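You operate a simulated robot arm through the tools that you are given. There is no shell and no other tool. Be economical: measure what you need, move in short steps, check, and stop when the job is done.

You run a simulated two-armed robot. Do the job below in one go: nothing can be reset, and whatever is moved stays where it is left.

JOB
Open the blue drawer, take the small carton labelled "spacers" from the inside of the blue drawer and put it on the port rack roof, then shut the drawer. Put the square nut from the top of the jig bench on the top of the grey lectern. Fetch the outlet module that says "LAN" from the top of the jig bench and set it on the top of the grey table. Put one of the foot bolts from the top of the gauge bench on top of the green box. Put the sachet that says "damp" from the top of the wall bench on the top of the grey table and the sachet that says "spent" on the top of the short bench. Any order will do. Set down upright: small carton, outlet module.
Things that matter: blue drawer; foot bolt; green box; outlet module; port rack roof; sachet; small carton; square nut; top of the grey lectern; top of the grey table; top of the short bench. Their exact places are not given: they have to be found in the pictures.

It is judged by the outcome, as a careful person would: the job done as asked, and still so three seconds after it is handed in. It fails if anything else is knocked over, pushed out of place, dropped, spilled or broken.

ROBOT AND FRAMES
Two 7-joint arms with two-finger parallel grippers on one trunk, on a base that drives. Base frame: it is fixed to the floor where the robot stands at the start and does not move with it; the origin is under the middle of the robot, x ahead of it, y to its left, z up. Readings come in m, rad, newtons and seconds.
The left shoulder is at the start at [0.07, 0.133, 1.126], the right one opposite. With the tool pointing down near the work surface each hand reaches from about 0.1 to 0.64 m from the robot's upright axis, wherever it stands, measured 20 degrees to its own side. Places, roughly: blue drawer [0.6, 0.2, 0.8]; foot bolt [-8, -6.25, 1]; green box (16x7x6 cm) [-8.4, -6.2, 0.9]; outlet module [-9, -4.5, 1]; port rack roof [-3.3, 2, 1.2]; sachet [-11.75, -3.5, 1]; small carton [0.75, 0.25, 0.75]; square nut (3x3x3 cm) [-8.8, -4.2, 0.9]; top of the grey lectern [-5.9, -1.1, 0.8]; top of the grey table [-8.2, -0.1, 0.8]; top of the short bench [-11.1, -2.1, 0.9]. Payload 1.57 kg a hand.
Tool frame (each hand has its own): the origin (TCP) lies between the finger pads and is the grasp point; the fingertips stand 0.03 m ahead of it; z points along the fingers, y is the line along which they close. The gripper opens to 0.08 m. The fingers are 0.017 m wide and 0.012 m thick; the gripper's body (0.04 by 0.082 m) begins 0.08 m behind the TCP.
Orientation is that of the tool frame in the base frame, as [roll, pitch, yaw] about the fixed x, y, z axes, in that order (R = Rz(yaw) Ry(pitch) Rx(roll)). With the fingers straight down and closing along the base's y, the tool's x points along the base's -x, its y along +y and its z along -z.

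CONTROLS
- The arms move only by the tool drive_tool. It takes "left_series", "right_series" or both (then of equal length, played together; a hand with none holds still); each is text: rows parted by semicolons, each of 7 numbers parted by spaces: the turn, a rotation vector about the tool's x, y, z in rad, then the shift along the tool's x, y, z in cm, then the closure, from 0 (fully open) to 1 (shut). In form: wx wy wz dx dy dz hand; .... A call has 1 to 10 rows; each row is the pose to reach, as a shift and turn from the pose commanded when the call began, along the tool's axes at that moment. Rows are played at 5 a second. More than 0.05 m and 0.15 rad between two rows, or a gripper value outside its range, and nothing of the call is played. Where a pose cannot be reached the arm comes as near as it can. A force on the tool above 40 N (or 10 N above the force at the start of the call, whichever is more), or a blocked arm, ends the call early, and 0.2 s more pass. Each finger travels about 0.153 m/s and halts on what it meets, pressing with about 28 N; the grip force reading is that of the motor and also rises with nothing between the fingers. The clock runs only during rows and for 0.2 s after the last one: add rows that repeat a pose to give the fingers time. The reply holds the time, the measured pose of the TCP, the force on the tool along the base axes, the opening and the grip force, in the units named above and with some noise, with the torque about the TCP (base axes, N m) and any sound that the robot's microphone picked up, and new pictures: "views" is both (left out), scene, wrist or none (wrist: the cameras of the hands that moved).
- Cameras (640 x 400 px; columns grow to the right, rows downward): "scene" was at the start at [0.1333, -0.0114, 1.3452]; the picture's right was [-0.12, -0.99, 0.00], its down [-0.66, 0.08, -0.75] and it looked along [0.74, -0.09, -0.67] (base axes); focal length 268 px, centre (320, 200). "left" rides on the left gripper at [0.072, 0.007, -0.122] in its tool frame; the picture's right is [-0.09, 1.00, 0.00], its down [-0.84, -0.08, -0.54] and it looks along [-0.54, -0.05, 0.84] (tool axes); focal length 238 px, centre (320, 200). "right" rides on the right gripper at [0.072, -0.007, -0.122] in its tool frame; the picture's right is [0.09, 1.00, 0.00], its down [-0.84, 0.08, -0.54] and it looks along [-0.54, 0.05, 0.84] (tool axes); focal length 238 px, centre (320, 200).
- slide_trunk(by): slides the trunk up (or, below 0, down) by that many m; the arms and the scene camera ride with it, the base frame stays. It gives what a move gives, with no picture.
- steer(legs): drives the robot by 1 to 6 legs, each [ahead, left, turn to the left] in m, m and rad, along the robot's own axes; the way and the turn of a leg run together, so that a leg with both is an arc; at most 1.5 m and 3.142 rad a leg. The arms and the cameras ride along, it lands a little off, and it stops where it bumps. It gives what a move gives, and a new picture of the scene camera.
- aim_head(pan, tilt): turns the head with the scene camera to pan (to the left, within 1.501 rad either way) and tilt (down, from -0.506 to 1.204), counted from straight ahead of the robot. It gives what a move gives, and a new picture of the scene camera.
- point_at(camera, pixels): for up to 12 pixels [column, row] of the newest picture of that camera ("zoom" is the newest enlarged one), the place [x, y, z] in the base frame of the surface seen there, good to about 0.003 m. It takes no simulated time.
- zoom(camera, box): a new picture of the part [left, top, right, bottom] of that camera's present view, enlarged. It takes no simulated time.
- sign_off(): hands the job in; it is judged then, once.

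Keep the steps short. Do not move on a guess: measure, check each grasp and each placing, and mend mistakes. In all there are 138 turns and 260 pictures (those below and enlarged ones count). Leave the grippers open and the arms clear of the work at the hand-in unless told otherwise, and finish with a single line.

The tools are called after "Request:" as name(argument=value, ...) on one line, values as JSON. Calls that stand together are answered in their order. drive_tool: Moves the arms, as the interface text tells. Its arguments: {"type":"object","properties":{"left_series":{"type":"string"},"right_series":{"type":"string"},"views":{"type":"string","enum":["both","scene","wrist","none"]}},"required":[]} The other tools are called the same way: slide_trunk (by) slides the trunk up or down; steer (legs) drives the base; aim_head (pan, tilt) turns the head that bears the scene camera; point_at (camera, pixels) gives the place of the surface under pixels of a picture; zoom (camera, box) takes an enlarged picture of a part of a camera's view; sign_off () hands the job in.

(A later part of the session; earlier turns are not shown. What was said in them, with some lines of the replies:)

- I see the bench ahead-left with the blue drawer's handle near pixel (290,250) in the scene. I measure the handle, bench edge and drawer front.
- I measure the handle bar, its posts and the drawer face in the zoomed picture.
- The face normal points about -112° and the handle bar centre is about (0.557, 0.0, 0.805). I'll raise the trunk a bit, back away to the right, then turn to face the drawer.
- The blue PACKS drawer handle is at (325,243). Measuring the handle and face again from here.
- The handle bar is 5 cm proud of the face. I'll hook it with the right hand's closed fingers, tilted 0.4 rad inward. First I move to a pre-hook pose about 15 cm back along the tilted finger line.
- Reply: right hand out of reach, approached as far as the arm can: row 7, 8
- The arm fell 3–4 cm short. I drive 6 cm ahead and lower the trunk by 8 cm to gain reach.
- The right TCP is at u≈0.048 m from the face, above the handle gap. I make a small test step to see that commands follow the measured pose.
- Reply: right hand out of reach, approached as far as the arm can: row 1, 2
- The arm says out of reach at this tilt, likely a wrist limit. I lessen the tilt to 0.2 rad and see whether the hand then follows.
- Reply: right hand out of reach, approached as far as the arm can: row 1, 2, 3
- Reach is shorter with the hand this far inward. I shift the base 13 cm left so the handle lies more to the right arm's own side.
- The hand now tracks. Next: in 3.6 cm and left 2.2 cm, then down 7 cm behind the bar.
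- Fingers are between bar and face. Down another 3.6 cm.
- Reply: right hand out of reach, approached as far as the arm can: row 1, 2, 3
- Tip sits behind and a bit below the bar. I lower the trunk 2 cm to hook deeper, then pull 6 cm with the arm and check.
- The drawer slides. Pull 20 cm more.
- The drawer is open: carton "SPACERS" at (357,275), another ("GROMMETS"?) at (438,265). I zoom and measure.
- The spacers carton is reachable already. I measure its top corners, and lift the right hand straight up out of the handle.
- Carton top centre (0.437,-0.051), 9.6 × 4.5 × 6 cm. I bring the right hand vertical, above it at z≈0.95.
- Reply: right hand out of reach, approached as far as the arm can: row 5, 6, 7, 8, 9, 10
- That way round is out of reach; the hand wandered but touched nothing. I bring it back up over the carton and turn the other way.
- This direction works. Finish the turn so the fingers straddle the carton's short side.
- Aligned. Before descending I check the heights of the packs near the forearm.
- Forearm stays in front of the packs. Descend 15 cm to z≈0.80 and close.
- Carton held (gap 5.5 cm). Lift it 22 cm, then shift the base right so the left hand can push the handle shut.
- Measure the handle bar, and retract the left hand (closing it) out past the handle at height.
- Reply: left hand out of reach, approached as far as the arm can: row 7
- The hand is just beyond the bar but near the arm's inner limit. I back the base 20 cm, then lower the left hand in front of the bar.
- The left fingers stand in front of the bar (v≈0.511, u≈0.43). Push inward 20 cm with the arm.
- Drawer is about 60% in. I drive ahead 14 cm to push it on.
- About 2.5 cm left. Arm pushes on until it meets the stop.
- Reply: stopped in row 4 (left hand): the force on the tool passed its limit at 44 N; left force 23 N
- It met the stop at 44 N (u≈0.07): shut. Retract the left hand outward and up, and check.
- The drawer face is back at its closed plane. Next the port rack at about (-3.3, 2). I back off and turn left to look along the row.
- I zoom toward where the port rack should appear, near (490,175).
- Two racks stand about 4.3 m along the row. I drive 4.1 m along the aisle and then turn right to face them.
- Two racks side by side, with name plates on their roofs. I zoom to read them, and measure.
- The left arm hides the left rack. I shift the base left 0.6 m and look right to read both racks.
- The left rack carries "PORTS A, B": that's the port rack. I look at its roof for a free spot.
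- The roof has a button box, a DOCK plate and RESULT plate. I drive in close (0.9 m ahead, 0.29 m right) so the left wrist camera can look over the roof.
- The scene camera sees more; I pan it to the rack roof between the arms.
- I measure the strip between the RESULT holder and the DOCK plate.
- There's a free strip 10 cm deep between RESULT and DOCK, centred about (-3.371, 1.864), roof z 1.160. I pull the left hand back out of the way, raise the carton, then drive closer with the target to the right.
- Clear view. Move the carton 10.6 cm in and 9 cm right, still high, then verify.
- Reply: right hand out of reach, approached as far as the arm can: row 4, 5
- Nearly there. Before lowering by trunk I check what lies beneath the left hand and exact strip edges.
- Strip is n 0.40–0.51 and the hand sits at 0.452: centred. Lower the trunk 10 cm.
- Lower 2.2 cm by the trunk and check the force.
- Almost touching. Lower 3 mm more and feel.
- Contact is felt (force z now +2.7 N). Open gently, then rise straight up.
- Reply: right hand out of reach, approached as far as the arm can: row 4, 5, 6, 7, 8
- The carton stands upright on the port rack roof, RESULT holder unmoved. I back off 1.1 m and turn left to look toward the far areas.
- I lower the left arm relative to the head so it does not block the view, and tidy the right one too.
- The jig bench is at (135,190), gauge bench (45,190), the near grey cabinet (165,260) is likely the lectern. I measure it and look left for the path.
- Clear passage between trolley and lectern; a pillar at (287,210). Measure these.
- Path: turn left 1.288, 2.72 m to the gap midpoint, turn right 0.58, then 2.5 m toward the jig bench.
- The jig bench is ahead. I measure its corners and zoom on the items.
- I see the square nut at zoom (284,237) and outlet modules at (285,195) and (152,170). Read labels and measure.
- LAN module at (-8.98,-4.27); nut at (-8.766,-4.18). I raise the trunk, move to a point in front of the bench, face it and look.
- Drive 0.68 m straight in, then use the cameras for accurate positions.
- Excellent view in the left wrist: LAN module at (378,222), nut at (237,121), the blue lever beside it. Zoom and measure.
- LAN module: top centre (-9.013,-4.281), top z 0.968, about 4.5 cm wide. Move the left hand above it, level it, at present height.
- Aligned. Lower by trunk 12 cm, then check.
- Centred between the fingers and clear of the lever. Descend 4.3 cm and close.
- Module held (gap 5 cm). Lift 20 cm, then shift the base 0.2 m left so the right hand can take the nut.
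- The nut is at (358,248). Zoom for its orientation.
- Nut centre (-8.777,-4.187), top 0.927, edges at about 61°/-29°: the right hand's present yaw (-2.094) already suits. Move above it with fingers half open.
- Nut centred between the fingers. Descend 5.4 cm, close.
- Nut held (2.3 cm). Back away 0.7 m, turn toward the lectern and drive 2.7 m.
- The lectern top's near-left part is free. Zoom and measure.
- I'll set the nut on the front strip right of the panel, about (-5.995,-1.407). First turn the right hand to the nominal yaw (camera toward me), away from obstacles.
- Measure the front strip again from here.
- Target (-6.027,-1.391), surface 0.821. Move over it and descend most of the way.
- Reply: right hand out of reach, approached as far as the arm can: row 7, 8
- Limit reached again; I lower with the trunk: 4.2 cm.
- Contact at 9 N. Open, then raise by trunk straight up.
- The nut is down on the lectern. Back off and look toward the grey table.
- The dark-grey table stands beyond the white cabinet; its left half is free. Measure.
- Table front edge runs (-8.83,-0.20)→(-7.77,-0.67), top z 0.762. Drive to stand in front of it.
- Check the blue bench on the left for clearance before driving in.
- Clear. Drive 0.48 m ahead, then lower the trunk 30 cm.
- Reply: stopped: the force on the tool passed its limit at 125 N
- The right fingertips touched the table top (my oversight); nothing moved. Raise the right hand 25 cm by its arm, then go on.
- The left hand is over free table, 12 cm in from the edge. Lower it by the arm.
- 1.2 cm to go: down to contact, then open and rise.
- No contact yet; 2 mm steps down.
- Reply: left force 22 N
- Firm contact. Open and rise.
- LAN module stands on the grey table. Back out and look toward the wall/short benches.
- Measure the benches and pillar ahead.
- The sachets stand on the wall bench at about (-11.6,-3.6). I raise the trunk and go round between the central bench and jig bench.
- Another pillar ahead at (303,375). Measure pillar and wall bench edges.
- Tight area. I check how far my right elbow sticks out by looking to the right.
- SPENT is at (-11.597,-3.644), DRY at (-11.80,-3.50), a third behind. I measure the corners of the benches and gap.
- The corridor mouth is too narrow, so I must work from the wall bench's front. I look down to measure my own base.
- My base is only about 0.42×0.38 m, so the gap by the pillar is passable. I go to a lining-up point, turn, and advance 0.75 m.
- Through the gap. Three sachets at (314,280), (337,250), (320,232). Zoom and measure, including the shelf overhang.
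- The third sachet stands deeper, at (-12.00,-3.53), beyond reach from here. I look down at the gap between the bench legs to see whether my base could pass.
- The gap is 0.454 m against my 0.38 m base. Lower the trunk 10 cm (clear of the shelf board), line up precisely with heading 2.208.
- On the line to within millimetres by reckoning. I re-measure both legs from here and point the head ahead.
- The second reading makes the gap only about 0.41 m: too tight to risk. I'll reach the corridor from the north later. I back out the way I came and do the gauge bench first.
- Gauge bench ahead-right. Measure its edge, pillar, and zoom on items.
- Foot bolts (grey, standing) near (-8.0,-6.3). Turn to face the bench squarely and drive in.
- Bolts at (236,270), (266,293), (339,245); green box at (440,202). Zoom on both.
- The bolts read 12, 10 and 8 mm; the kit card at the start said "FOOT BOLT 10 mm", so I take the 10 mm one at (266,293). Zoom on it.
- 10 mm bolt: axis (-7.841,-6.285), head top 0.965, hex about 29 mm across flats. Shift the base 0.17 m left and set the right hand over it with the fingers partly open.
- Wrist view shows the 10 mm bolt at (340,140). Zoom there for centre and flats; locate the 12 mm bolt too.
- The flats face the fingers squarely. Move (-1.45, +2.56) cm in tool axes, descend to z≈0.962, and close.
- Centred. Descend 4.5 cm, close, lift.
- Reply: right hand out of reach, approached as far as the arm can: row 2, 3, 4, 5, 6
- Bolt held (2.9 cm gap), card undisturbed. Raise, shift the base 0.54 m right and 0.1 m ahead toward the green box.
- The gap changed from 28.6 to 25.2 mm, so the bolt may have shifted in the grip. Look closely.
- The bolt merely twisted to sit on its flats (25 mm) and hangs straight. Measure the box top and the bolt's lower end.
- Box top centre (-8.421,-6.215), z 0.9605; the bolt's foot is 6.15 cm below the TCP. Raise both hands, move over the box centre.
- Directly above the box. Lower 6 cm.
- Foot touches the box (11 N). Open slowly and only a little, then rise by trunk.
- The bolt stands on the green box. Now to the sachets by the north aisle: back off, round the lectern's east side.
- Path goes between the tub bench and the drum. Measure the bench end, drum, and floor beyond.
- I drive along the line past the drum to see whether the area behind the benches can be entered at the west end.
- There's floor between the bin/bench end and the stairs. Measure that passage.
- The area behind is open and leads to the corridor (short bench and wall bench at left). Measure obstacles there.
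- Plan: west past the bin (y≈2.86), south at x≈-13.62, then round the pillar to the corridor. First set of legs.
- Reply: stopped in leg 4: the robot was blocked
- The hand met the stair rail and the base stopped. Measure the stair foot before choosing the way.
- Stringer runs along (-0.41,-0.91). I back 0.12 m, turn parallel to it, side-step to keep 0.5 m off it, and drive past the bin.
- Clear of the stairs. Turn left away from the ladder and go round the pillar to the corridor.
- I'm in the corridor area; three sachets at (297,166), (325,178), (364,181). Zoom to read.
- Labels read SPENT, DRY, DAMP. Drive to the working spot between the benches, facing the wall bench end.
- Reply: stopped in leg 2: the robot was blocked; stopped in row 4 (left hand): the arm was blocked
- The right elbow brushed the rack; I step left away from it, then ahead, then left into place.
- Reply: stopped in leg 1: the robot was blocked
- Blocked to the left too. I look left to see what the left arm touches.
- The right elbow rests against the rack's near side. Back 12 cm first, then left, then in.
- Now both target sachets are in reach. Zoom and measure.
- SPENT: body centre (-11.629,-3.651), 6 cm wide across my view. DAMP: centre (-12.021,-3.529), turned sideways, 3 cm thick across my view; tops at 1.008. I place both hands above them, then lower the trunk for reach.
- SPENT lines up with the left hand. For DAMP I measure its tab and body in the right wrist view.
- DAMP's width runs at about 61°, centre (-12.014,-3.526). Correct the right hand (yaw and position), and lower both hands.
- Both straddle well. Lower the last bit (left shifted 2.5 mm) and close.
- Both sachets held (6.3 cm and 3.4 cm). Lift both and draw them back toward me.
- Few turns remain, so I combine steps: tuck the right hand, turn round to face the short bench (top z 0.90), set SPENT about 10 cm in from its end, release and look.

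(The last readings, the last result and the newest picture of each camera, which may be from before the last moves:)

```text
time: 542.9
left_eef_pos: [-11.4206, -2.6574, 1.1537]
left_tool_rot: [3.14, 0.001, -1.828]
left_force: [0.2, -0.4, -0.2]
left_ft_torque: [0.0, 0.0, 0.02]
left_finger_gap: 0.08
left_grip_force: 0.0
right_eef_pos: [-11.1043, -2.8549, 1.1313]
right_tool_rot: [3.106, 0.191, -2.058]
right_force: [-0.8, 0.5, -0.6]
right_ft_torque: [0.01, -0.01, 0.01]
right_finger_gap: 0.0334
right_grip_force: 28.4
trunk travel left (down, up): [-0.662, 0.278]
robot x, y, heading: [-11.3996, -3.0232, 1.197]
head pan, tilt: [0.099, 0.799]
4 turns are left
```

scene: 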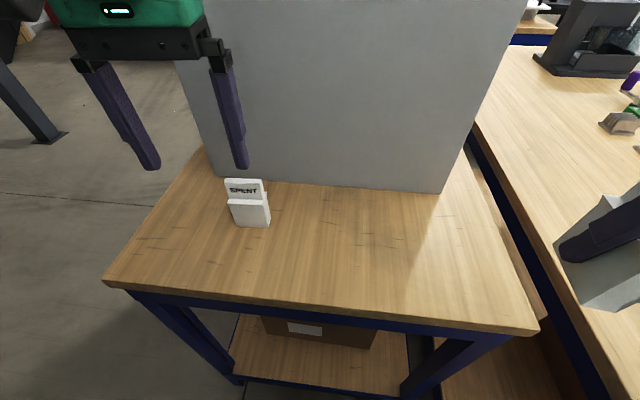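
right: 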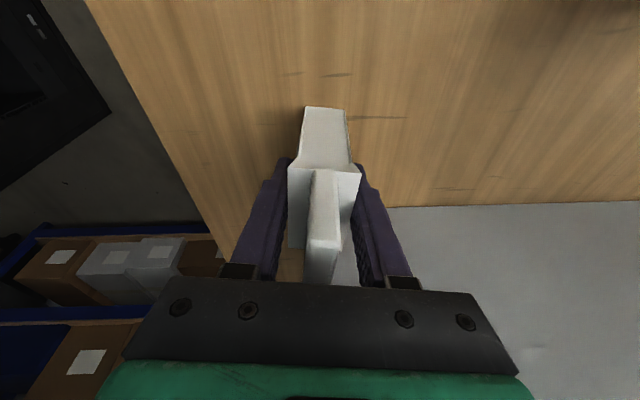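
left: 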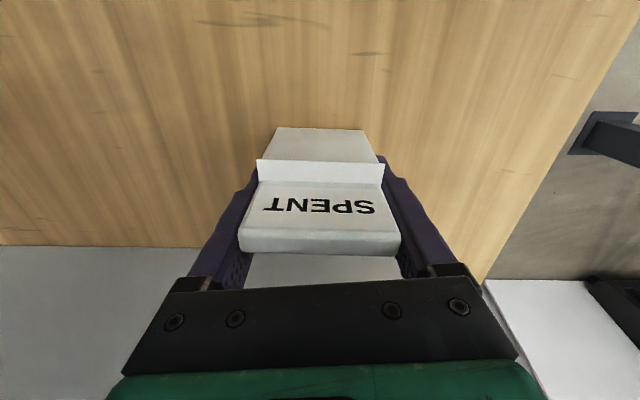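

SPENT stands on the short bench. Four turns left: I retrace the known path out to the main aisle in one go.

Request:
slide_trunk(by=0.1)

Request:
steer(legs=[[-0.2, 0, 0], [0, 0.9, 0], [0.85, 0, 0], [0, 0, 0.453], [1.2, 0, 0], [1.15, 0, 0]])

Request:
steer(legs=[[0, 0, -2.33], [-1.0, 0, 0], [-1.0, 0, 0], [0, 0, -1.302], [0, -0.2, 0], [-1.42, 0, 0]])

Request:
steer(legs=[[0, 0.18, 0], [0, 0, -1.155], [-1.0, 0, 0], [0, 0, -0.514], [-0.89, 0, 0]])

Request:
steer(legs=[[0, 0, 0.138], [-1.3, 0, 0], [-1.3, 0, 0], [-1.3, 0, 0], [-0.85, 0, 0]])

```text
time: 544.2
left_eef_pos: [-11.4195, -2.6568, 1.2547]
left_tool_rot: [3.139, 0.001, -1.827]
left_force: [-0.5, -0.1, -0.6]
left_ft_torque: [-0.03, 0.01, 0.01]
left_finger_gap: 0.08
left_grip_force: 0.0
right_eef_pos: [-11.103, -2.8536, 1.2324]
right_tool_rot: [3.104, 0.192, -2.058]
right_force: [0.5, -0.6, -0.4]
right_ft_torque: [0.03, 0.0, 0.01]
right_finger_gap: 0.0333
right_grip_force: 28.0
trunk travel left (down, up): [-0.762, 0.178]
robot x, y, heading: [-11.3962, -3.0248, 1.196]
head pan, tilt: [0.099, 0.799]
```

```text
time: 566.7
left_eef_pos: [-12.366, 0.5725, 1.2545]
left_tool_rot: [3.141, -0.002, -1.38]
left_force: [0.2, -0.1, 0.0]
left_ft_torque: [0.03, -0.02, -0.02]
left_finger_gap: 0.0799
left_grip_force: 0.0
right_eef_pos: [-11.9962, 0.5334, 1.2317]
right_tool_rot: [3.103, 0.195, -1.612]
right_force: [0.1, -0.5, -1.6]
right_ft_torque: [0.0, -0.04, 0.03]
right_finger_gap: 0.0334
right_grip_force: 28.2
trunk travel left (down, up): [-0.762, 0.178]
robot x, y, heading: [-12.1852, 0.2495, 1.644]
head pan, tilt: [0.099, 0.799]
```

scene: 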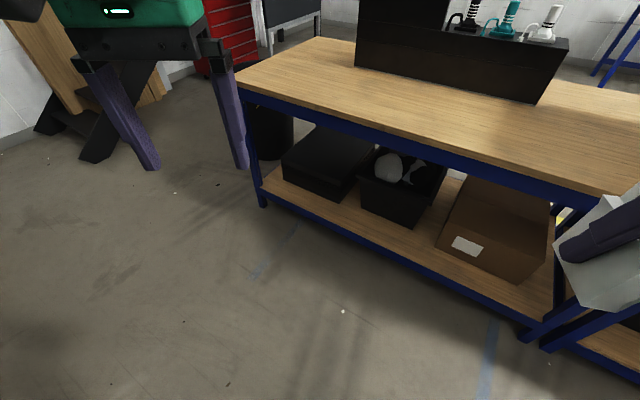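

```text
time: 593.3
left_eef_pos: [-13.3592, 2.5148, 1.2541]
left_tool_rot: [3.139, -0.002, 1.266]
left_force: [-0.2, 0.0, 0.1]
left_ft_torque: [0.01, -0.03, 0.04]
left_finger_gap: 0.08
left_grip_force: 0.0
right_eef_pos: [-13.6654, 2.7249, 1.2321]
right_tool_rot: [3.106, 0.192, 1.033]
right_force: [-0.2, 0.0, -0.7]
right_ft_torque: [-0.01, 0.01, 0.0]
right_finger_gap: 0.0334
right_grip_force: 28.3
trunk travel left (down, up): [-0.762, 0.178]
robot x, y, heading: [-13.3616, 2.8828, -1.993]
head pan, tilt: [0.099, 0.799]
```

scene: 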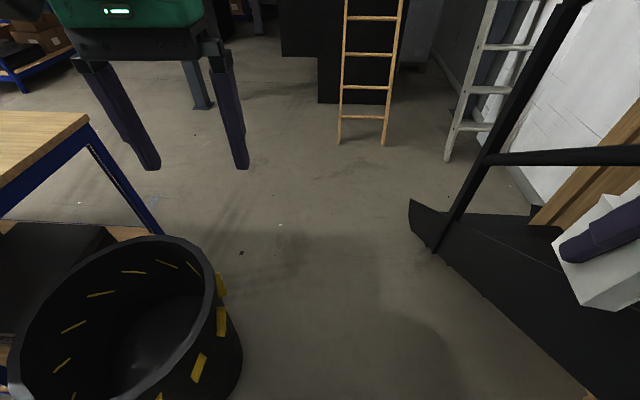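

```text
time: 608.1
left_eef_pos: [-11.7979, 2.4076, 1.2543]
left_tool_rot: [3.139, -0.002, -0.397]
left_force: [-0.3, 0.2, -0.3]
left_ft_torque: [-0.02, 0.0, -0.03]
left_finger_gap: 0.0802
left_grip_force: 0.1
right_eef_pos: [-11.5591, 2.6935, 1.2313]
right_tool_rot: [3.105, 0.192, -0.63]
right_force: [0.1, -1.3, -0.7]
right_ft_torque: [-0.06, -0.05, 0.0]
right_finger_gap: 0.0334
right_grip_force: 28.7
trunk travel left (down, up): [-0.762, 0.178]
robot x, y, heading: [-11.4251, 2.3807, 2.627]
head pan, tilt: [0.099, 0.799]
```

scene: 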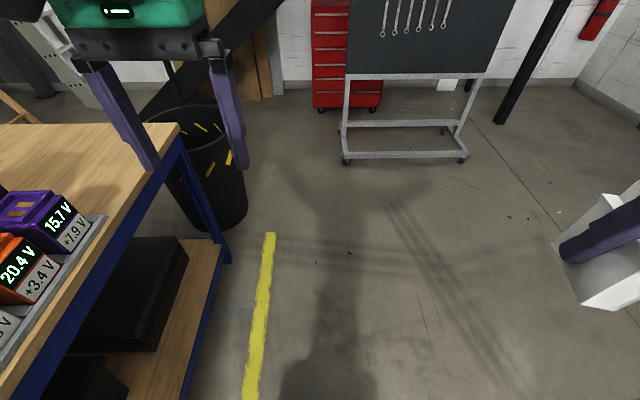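

```text
time: 631.6
left_eef_pos: [-7.3934, 0.6081, 1.2534]
left_tool_rot: [3.138, -0.003, -0.266]
left_force: [-0.2, -0.3, -0.4]
left_ft_torque: [0.01, -0.02, 0.0]
left_finger_gap: 0.08
left_grip_force: 0.2
right_eef_pos: [-7.1946, 0.9212, 1.2317]
right_tool_rot: [3.103, 0.193, -0.499]
right_force: [-0.8, -0.5, -0.6]
right_ft_torque: [-0.03, -0.05, 0.01]
right_finger_gap: 0.0336
right_grip_force: 28.0
trunk travel left (down, up): [-0.762, 0.178]
robot x, y, heading: [-7.0201, 0.6249, 2.757]
head pan, tilt: [0.099, 0.799]
3 turns are left
```

scene: 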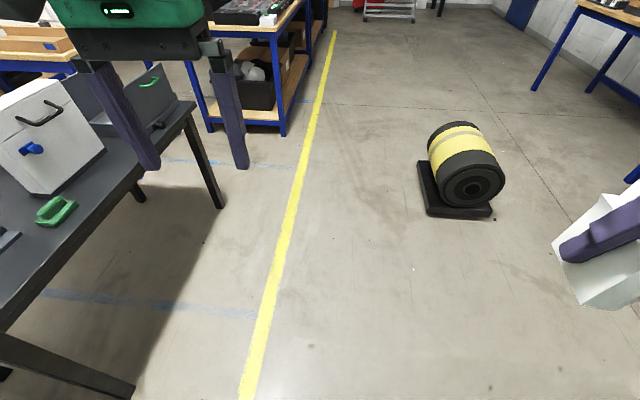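

All as planned. Now round the lectern to the front of the grey table, ending about 0.35 m from its edge, and look.

Request:
steer(legs=[[-1.3, 0, 0], [-1.2, 0, 0], [0, 0, 1.665], [1.3, 0, 0], [0.62, 0, 0], [0, 0, -1.548]])

Request:
steer(legs=[[1.2, 0, 0], [1.1, 0, 0], [1.067, 0, 0], [0, 0, -1.715], [0.42, 0, 0]])

Request:
aim_head(pan=0.0, tilt=0.85)

Request:
point_at(camera="scene", pixels=[[320, 200], [400, 220], [360, 240], [440, 260], [320, 260], [400, 260], [460, 220], [380, 300], [300, 220], [420, 300]])

```text
time: 660.8
left_eef_pos: [-5.6013, -2.2324, 1.2547]
left_tool_rot: [3.141, -0.002, -0.124]
left_force: [-0.5, -0.6, 0.2]
left_ft_torque: [-0.01, -0.02, -0.01]
left_finger_gap: 0.0799
left_grip_force: 0.1
right_eef_pos: [-5.4484, -1.8932, 1.2322]
right_tool_rot: [3.104, 0.192, -0.357]
right_force: [-0.2, -0.1, -1.0]
right_ft_torque: [-0.01, 0.0, 0.01]
right_finger_gap: 0.0333
right_grip_force: 28.0
trunk travel left (down, up): [-0.762, 0.178]
robot x, y, heading: [-5.2342, -2.1606, 2.901]
head pan, tilt: [0.099, 0.799]
```

scene: 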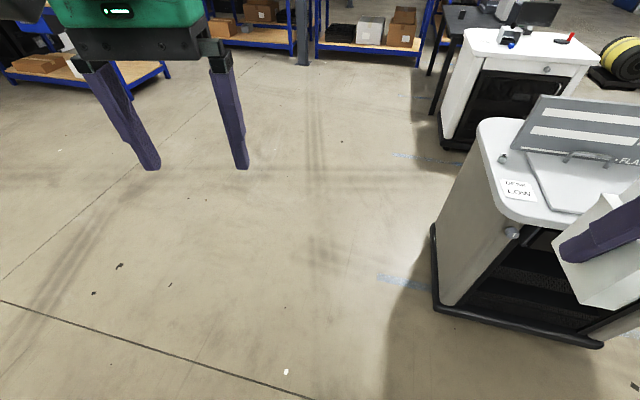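

```text
time: 683.5
left_eef_pos: [-8.388, -0.6069, 1.2554]
left_tool_rot: [3.14, 0.0, -1.808]
left_force: [-0.8, -0.4, -0.2]
left_ft_torque: [0.0, -0.02, 0.02]
left_finger_gap: 0.0798
left_grip_force: 0.0
right_eef_pos: [-8.0671, -0.7974, 1.2328]
right_tool_rot: [3.104, 0.193, -2.041]
right_force: [0.2, 0.2, -0.1]
right_ft_torque: [0.04, -0.01, -0.01]
right_finger_gap: 0.0335
right_grip_force: 27.8
trunk travel left (down, up): [-0.762, 0.178]
robot x, y, heading: [-8.3603, -0.9771, 1.217]
head pan, tilt: [0.099, 0.799]
```

scene: 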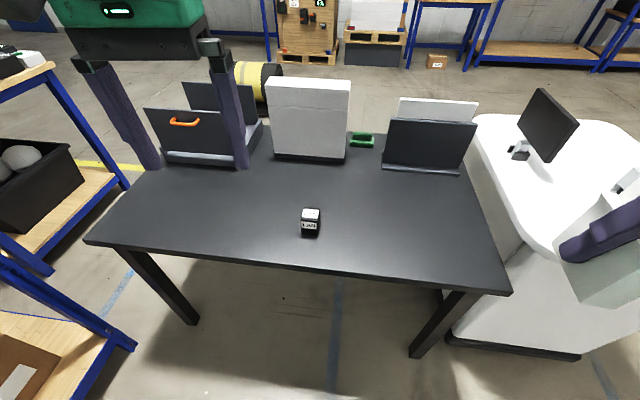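

```text
time: 684.1
left_eef_pos: [-8.3882, -0.6075, 1.2542]
left_tool_rot: [3.14, 0.001, -1.808]
left_force: [0.4, 0.3, 0.0]
left_ft_torque: [0.06, 0.04, 0.01]
left_finger_gap: 0.0802
left_grip_force: 0.0
right_eef_pos: [-8.0682, -0.797, 1.2318]
right_tool_rot: [3.105, 0.192, -2.042]
right_force: [0.3, 0.4, 0.3]
right_ft_torque: [-0.01, 0.0, 0.03]
right_finger_gap: 0.0336
right_grip_force: 28.1
trunk travel left (down, up): [-0.762, 0.178]
robot x, y, heading: [-8.3579, -0.9785, 1.215]
head pan, tilt: [0.0, 0.85]
```

scene: 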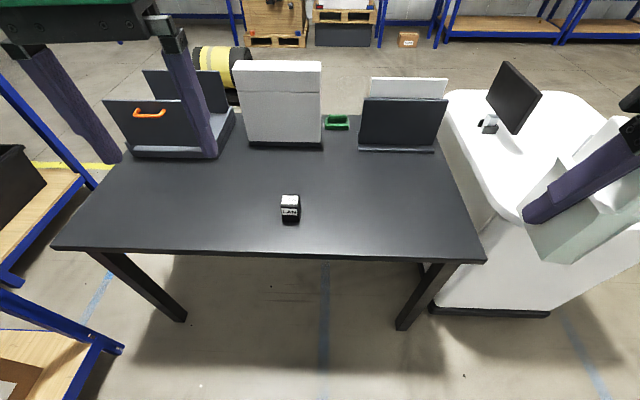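

```text
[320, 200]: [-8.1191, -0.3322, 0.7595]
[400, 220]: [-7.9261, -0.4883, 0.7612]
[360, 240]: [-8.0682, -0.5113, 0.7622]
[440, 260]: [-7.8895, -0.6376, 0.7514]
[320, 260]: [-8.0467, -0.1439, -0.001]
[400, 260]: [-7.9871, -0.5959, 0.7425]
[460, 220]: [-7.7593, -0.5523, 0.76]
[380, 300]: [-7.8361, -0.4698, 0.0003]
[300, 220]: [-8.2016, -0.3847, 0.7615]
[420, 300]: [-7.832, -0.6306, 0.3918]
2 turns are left
```

Two turns left. I drive 0.2 m in, bring DAMP over (-8.00,-0.43) and lower it to about touching the table (0.761), then check before releasing.

Request:
steer(legs=[[0.2, 0, 0]])

Request:
drive_tool(right_series="0 0 0 -3.9 2.1 0.8 1; 0 0 0 -7.8 4.2 1.5 1; 0 0 0 -11.7 6.3 2.3 1; 0 0 0 -15.65 8.35 3.05 1; 0 0 0 -15.65 8.35 3.05 1", views="none")

Request:
slide_trunk(by=-0.12)

Request:
drive_tool(right_series="0 0 0 0.86 0 4.41 1; 0 0 0 1.71 0 8.82 1; 0 0 0 2.57 0 13.23 1; 0 0 0 3.42 0 17.64 1; 0 0 0 4.28 0 22.05 1; 0 0 0 5.04 0 25.97 1; 0 0 0 5.47 0 28.22 1; 0 0 0 5.64 0 29.1 1; 0 0 0 5.72 0 29.5 1; 0 0 0 5.72 0 29.5 1", views="both")

Request:
zoom(camera="scene", box=[280, 100, 560, 300])

```text
time: 685.7
left_eef_pos: [-8.3206, -0.422, 1.2565]
left_tool_rot: [3.139, 0.001, -1.808]
left_force: [-0.4, -1.0, 0.5]
left_ft_torque: [0.03, -0.01, 0.02]
left_finger_gap: 0.0798
left_grip_force: 0.1
right_eef_pos: [-8.0003, -0.6114, 1.2321]
right_tool_rot: [3.103, 0.195, -2.039]
right_force: [0.6, -0.8, -0.4]
right_ft_torque: [0.0, -0.04, 0.0]
right_finger_gap: 0.0336
right_grip_force: 27.9
trunk travel left (down, up): [-0.762, 0.178]
robot x, y, heading: [-8.2892, -0.7875, 1.217]
head pan, tilt: [0.0, 0.85]
```

scene: 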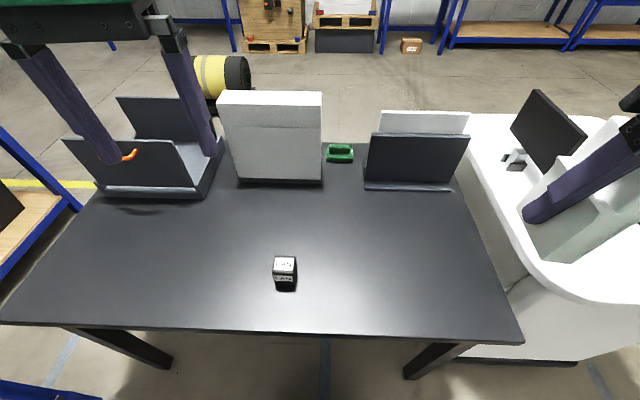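

```text
time: 686.9
left_eef_pos: [-8.3186, -0.4201, 1.2542]
left_tool_rot: [3.14, -0.001, -1.807]
left_force: [-0.9, 0.1, 0.2]
left_ft_torque: [-0.01, 0.0, -0.02]
left_finger_gap: 0.0802
left_grip_force: 0.0
right_eef_pos: [-8.0035, -0.4303, 1.2347]
right_tool_rot: [3.104, 0.196, -2.039]
right_force: [-0.2, -0.3, -0.5]
right_ft_torque: [0.03, -0.01, 0.01]
right_finger_gap: 0.0334
right_grip_force: 28.7
trunk travel left (down, up): [-0.762, 0.178]
robot x, y, heading: [-8.2921, -0.7893, 1.22]
head pan, tilt: [0.0, 0.85]
```

```text
time: 688.4
left_eef_pos: [-8.3201, -0.42, 1.1349]
left_tool_rot: [3.14, 0.0, -1.807]
left_force: [-0.4, 0.5, 0.5]
left_ft_torque: [0.01, -0.05, 0.03]
left_finger_gap: 0.0799
left_grip_force: 0.0
right_eef_pos: [-8.0036, -0.4293, 1.1146]
right_tool_rot: [3.105, 0.193, -2.04]
right_force: [0.5, 0.4, -1.5]
right_ft_torque: [0.02, 0.01, 0.04]
right_finger_gap: 0.0334
right_grip_force: 28.6
trunk travel left (down, up): [-0.642, 0.298]
robot x, y, heading: [-8.2898, -0.7854, 1.22]
head pan, tilt: [0.0, 0.85]
```

```text
time: 690.6
left_eef_pos: [-8.3188, -0.4192, 1.1341]
left_tool_rot: [3.139, 0.0, -1.808]
left_force: [-0.5, -0.3, 0.1]
left_ft_torque: [0.01, 0.01, 0.03]
left_finger_gap: 0.0801
left_grip_force: 0.1
right_eef_pos: [-8.0129, -0.4252, 0.8152]
right_tool_rot: [3.102, 0.195, -2.04]
right_force: [1.0, 0.4, -0.5]
right_ft_torque: [0.0, 0.02, 0.01]
right_finger_gap: 0.0333
right_grip_force: 28.1
trunk travel left (down, up): [-0.642, 0.298]
robot x, y, heading: [-8.2907, -0.7842, 1.209]
head pan, tilt: [0.0, 0.85]
```

scene: 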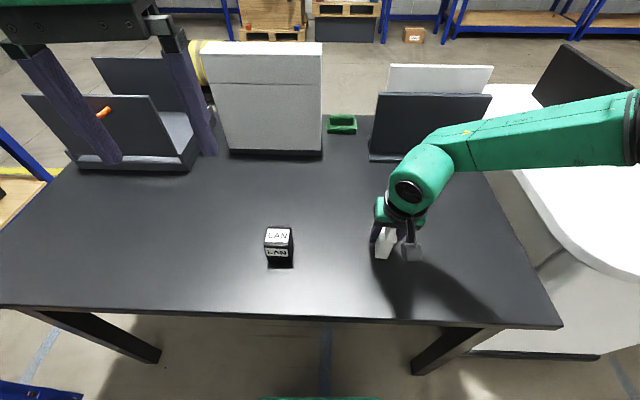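
right: 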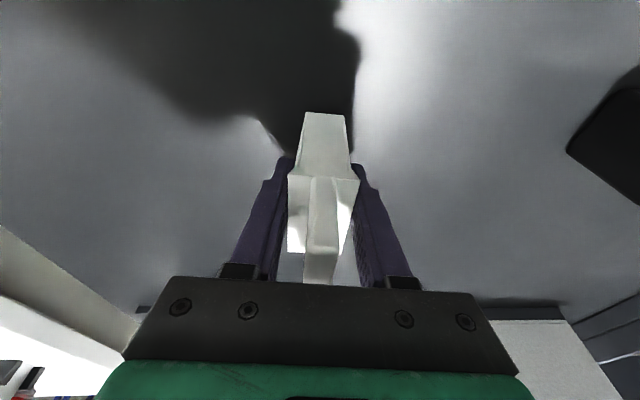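

```text
2.00 times, centred on (420, 200) of scene
1 turns are left
```

zoom: 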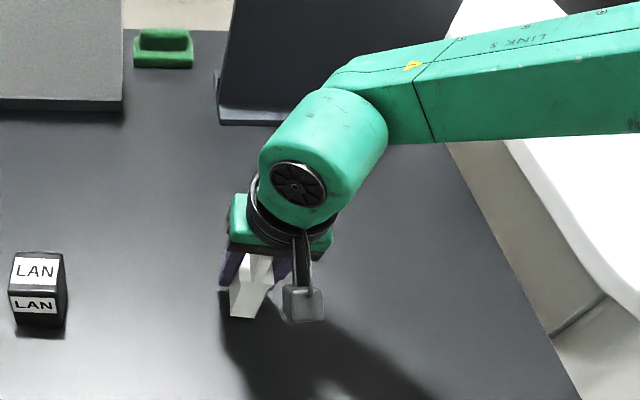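

DAMP hangs about 5 mm above the table with no contact. Last turn: lower 5 mm, open, rise clear, and hand in.

Request:
drive_tool(right_series="0 0 0 0.05 0 0.25 1; 0 0 0 0.09 0 0.45 1; 0 0 0 0.1 0 0.52 1; 0 0 0 0.1 0 0.52 1", views="none")

Request:
drive_tool(right_series="0 0 0 0 0 0 0.45; 0 0 0 0 0 0 0.25; 0 0 0 0 0 0 0.25; 0 0 0 -0.4 0 -2 0.25; 0 0 0 -1.1 0 -5.5 0.25; 0 0 0 -1.9 0 -9.8 0.25; 0 0 0 -2.7 0 -13.7 0.1; 0 0 0 -3.4 0 -17.7 0; 0 0 0 -4 0 -20.5 0; 0 0 0 -4 0 -20.5 0", views="none")

Request:
sign_off()

```text
time: 691.6
left_eef_pos: [-8.3194, -0.4202, 1.1347]
left_tool_rot: [3.139, 0.001, -1.807]
left_force: [0.7, -0.2, -0.1]
left_ft_torque: [-0.01, -0.02, -0.01]
left_finger_gap: 0.0801
left_grip_force: 0.1
right_eef_pos: [-8.0126, -0.4233, 0.8088]
right_tool_rot: [3.104, 0.195, -2.039]
right_force: [0.6, -0.5, -0.5]
right_ft_torque: [-0.02, -0.02, 0.01]
right_finger_gap: 0.0332
right_grip_force: 27.6
trunk travel left (down, up): [-0.642, 0.298]
robot x, y, heading: [-8.2916, -0.7916, 1.213]
head pan, tilt: [0.0, 0.85]
```

```text
time: 693.8
left_eef_pos: [-8.3178, -0.4183, 1.1352]
left_tool_rot: [3.14, -0.001, -1.809]
left_force: [-0.3, 0.1, -1.0]
left_ft_torque: [0.02, 0.02, -0.02]
left_finger_gap: 0.0799
left_grip_force: 0.0
right_eef_pos: [-8.006, -0.4274, 1.019]
right_tool_rot: [3.103, 0.192, -2.038]
right_force: [-0.2, 0.2, -0.2]
right_ft_torque: [-0.01, 0.0, 0.02]
right_finger_gap: 0.0801
right_grip_force: 0.0
trunk travel left (down, up): [-0.642, 0.298]
robot x, y, heading: [-8.2943, -0.786, 1.222]
head pan, tilt: [0.0, 0.85]
```

```text
The job is handed in.
```

The job is handed in: every item was moved to its place and the drawer is shut, but I had no turn left to look at the "damp" sachet after letting it go on the grey table.
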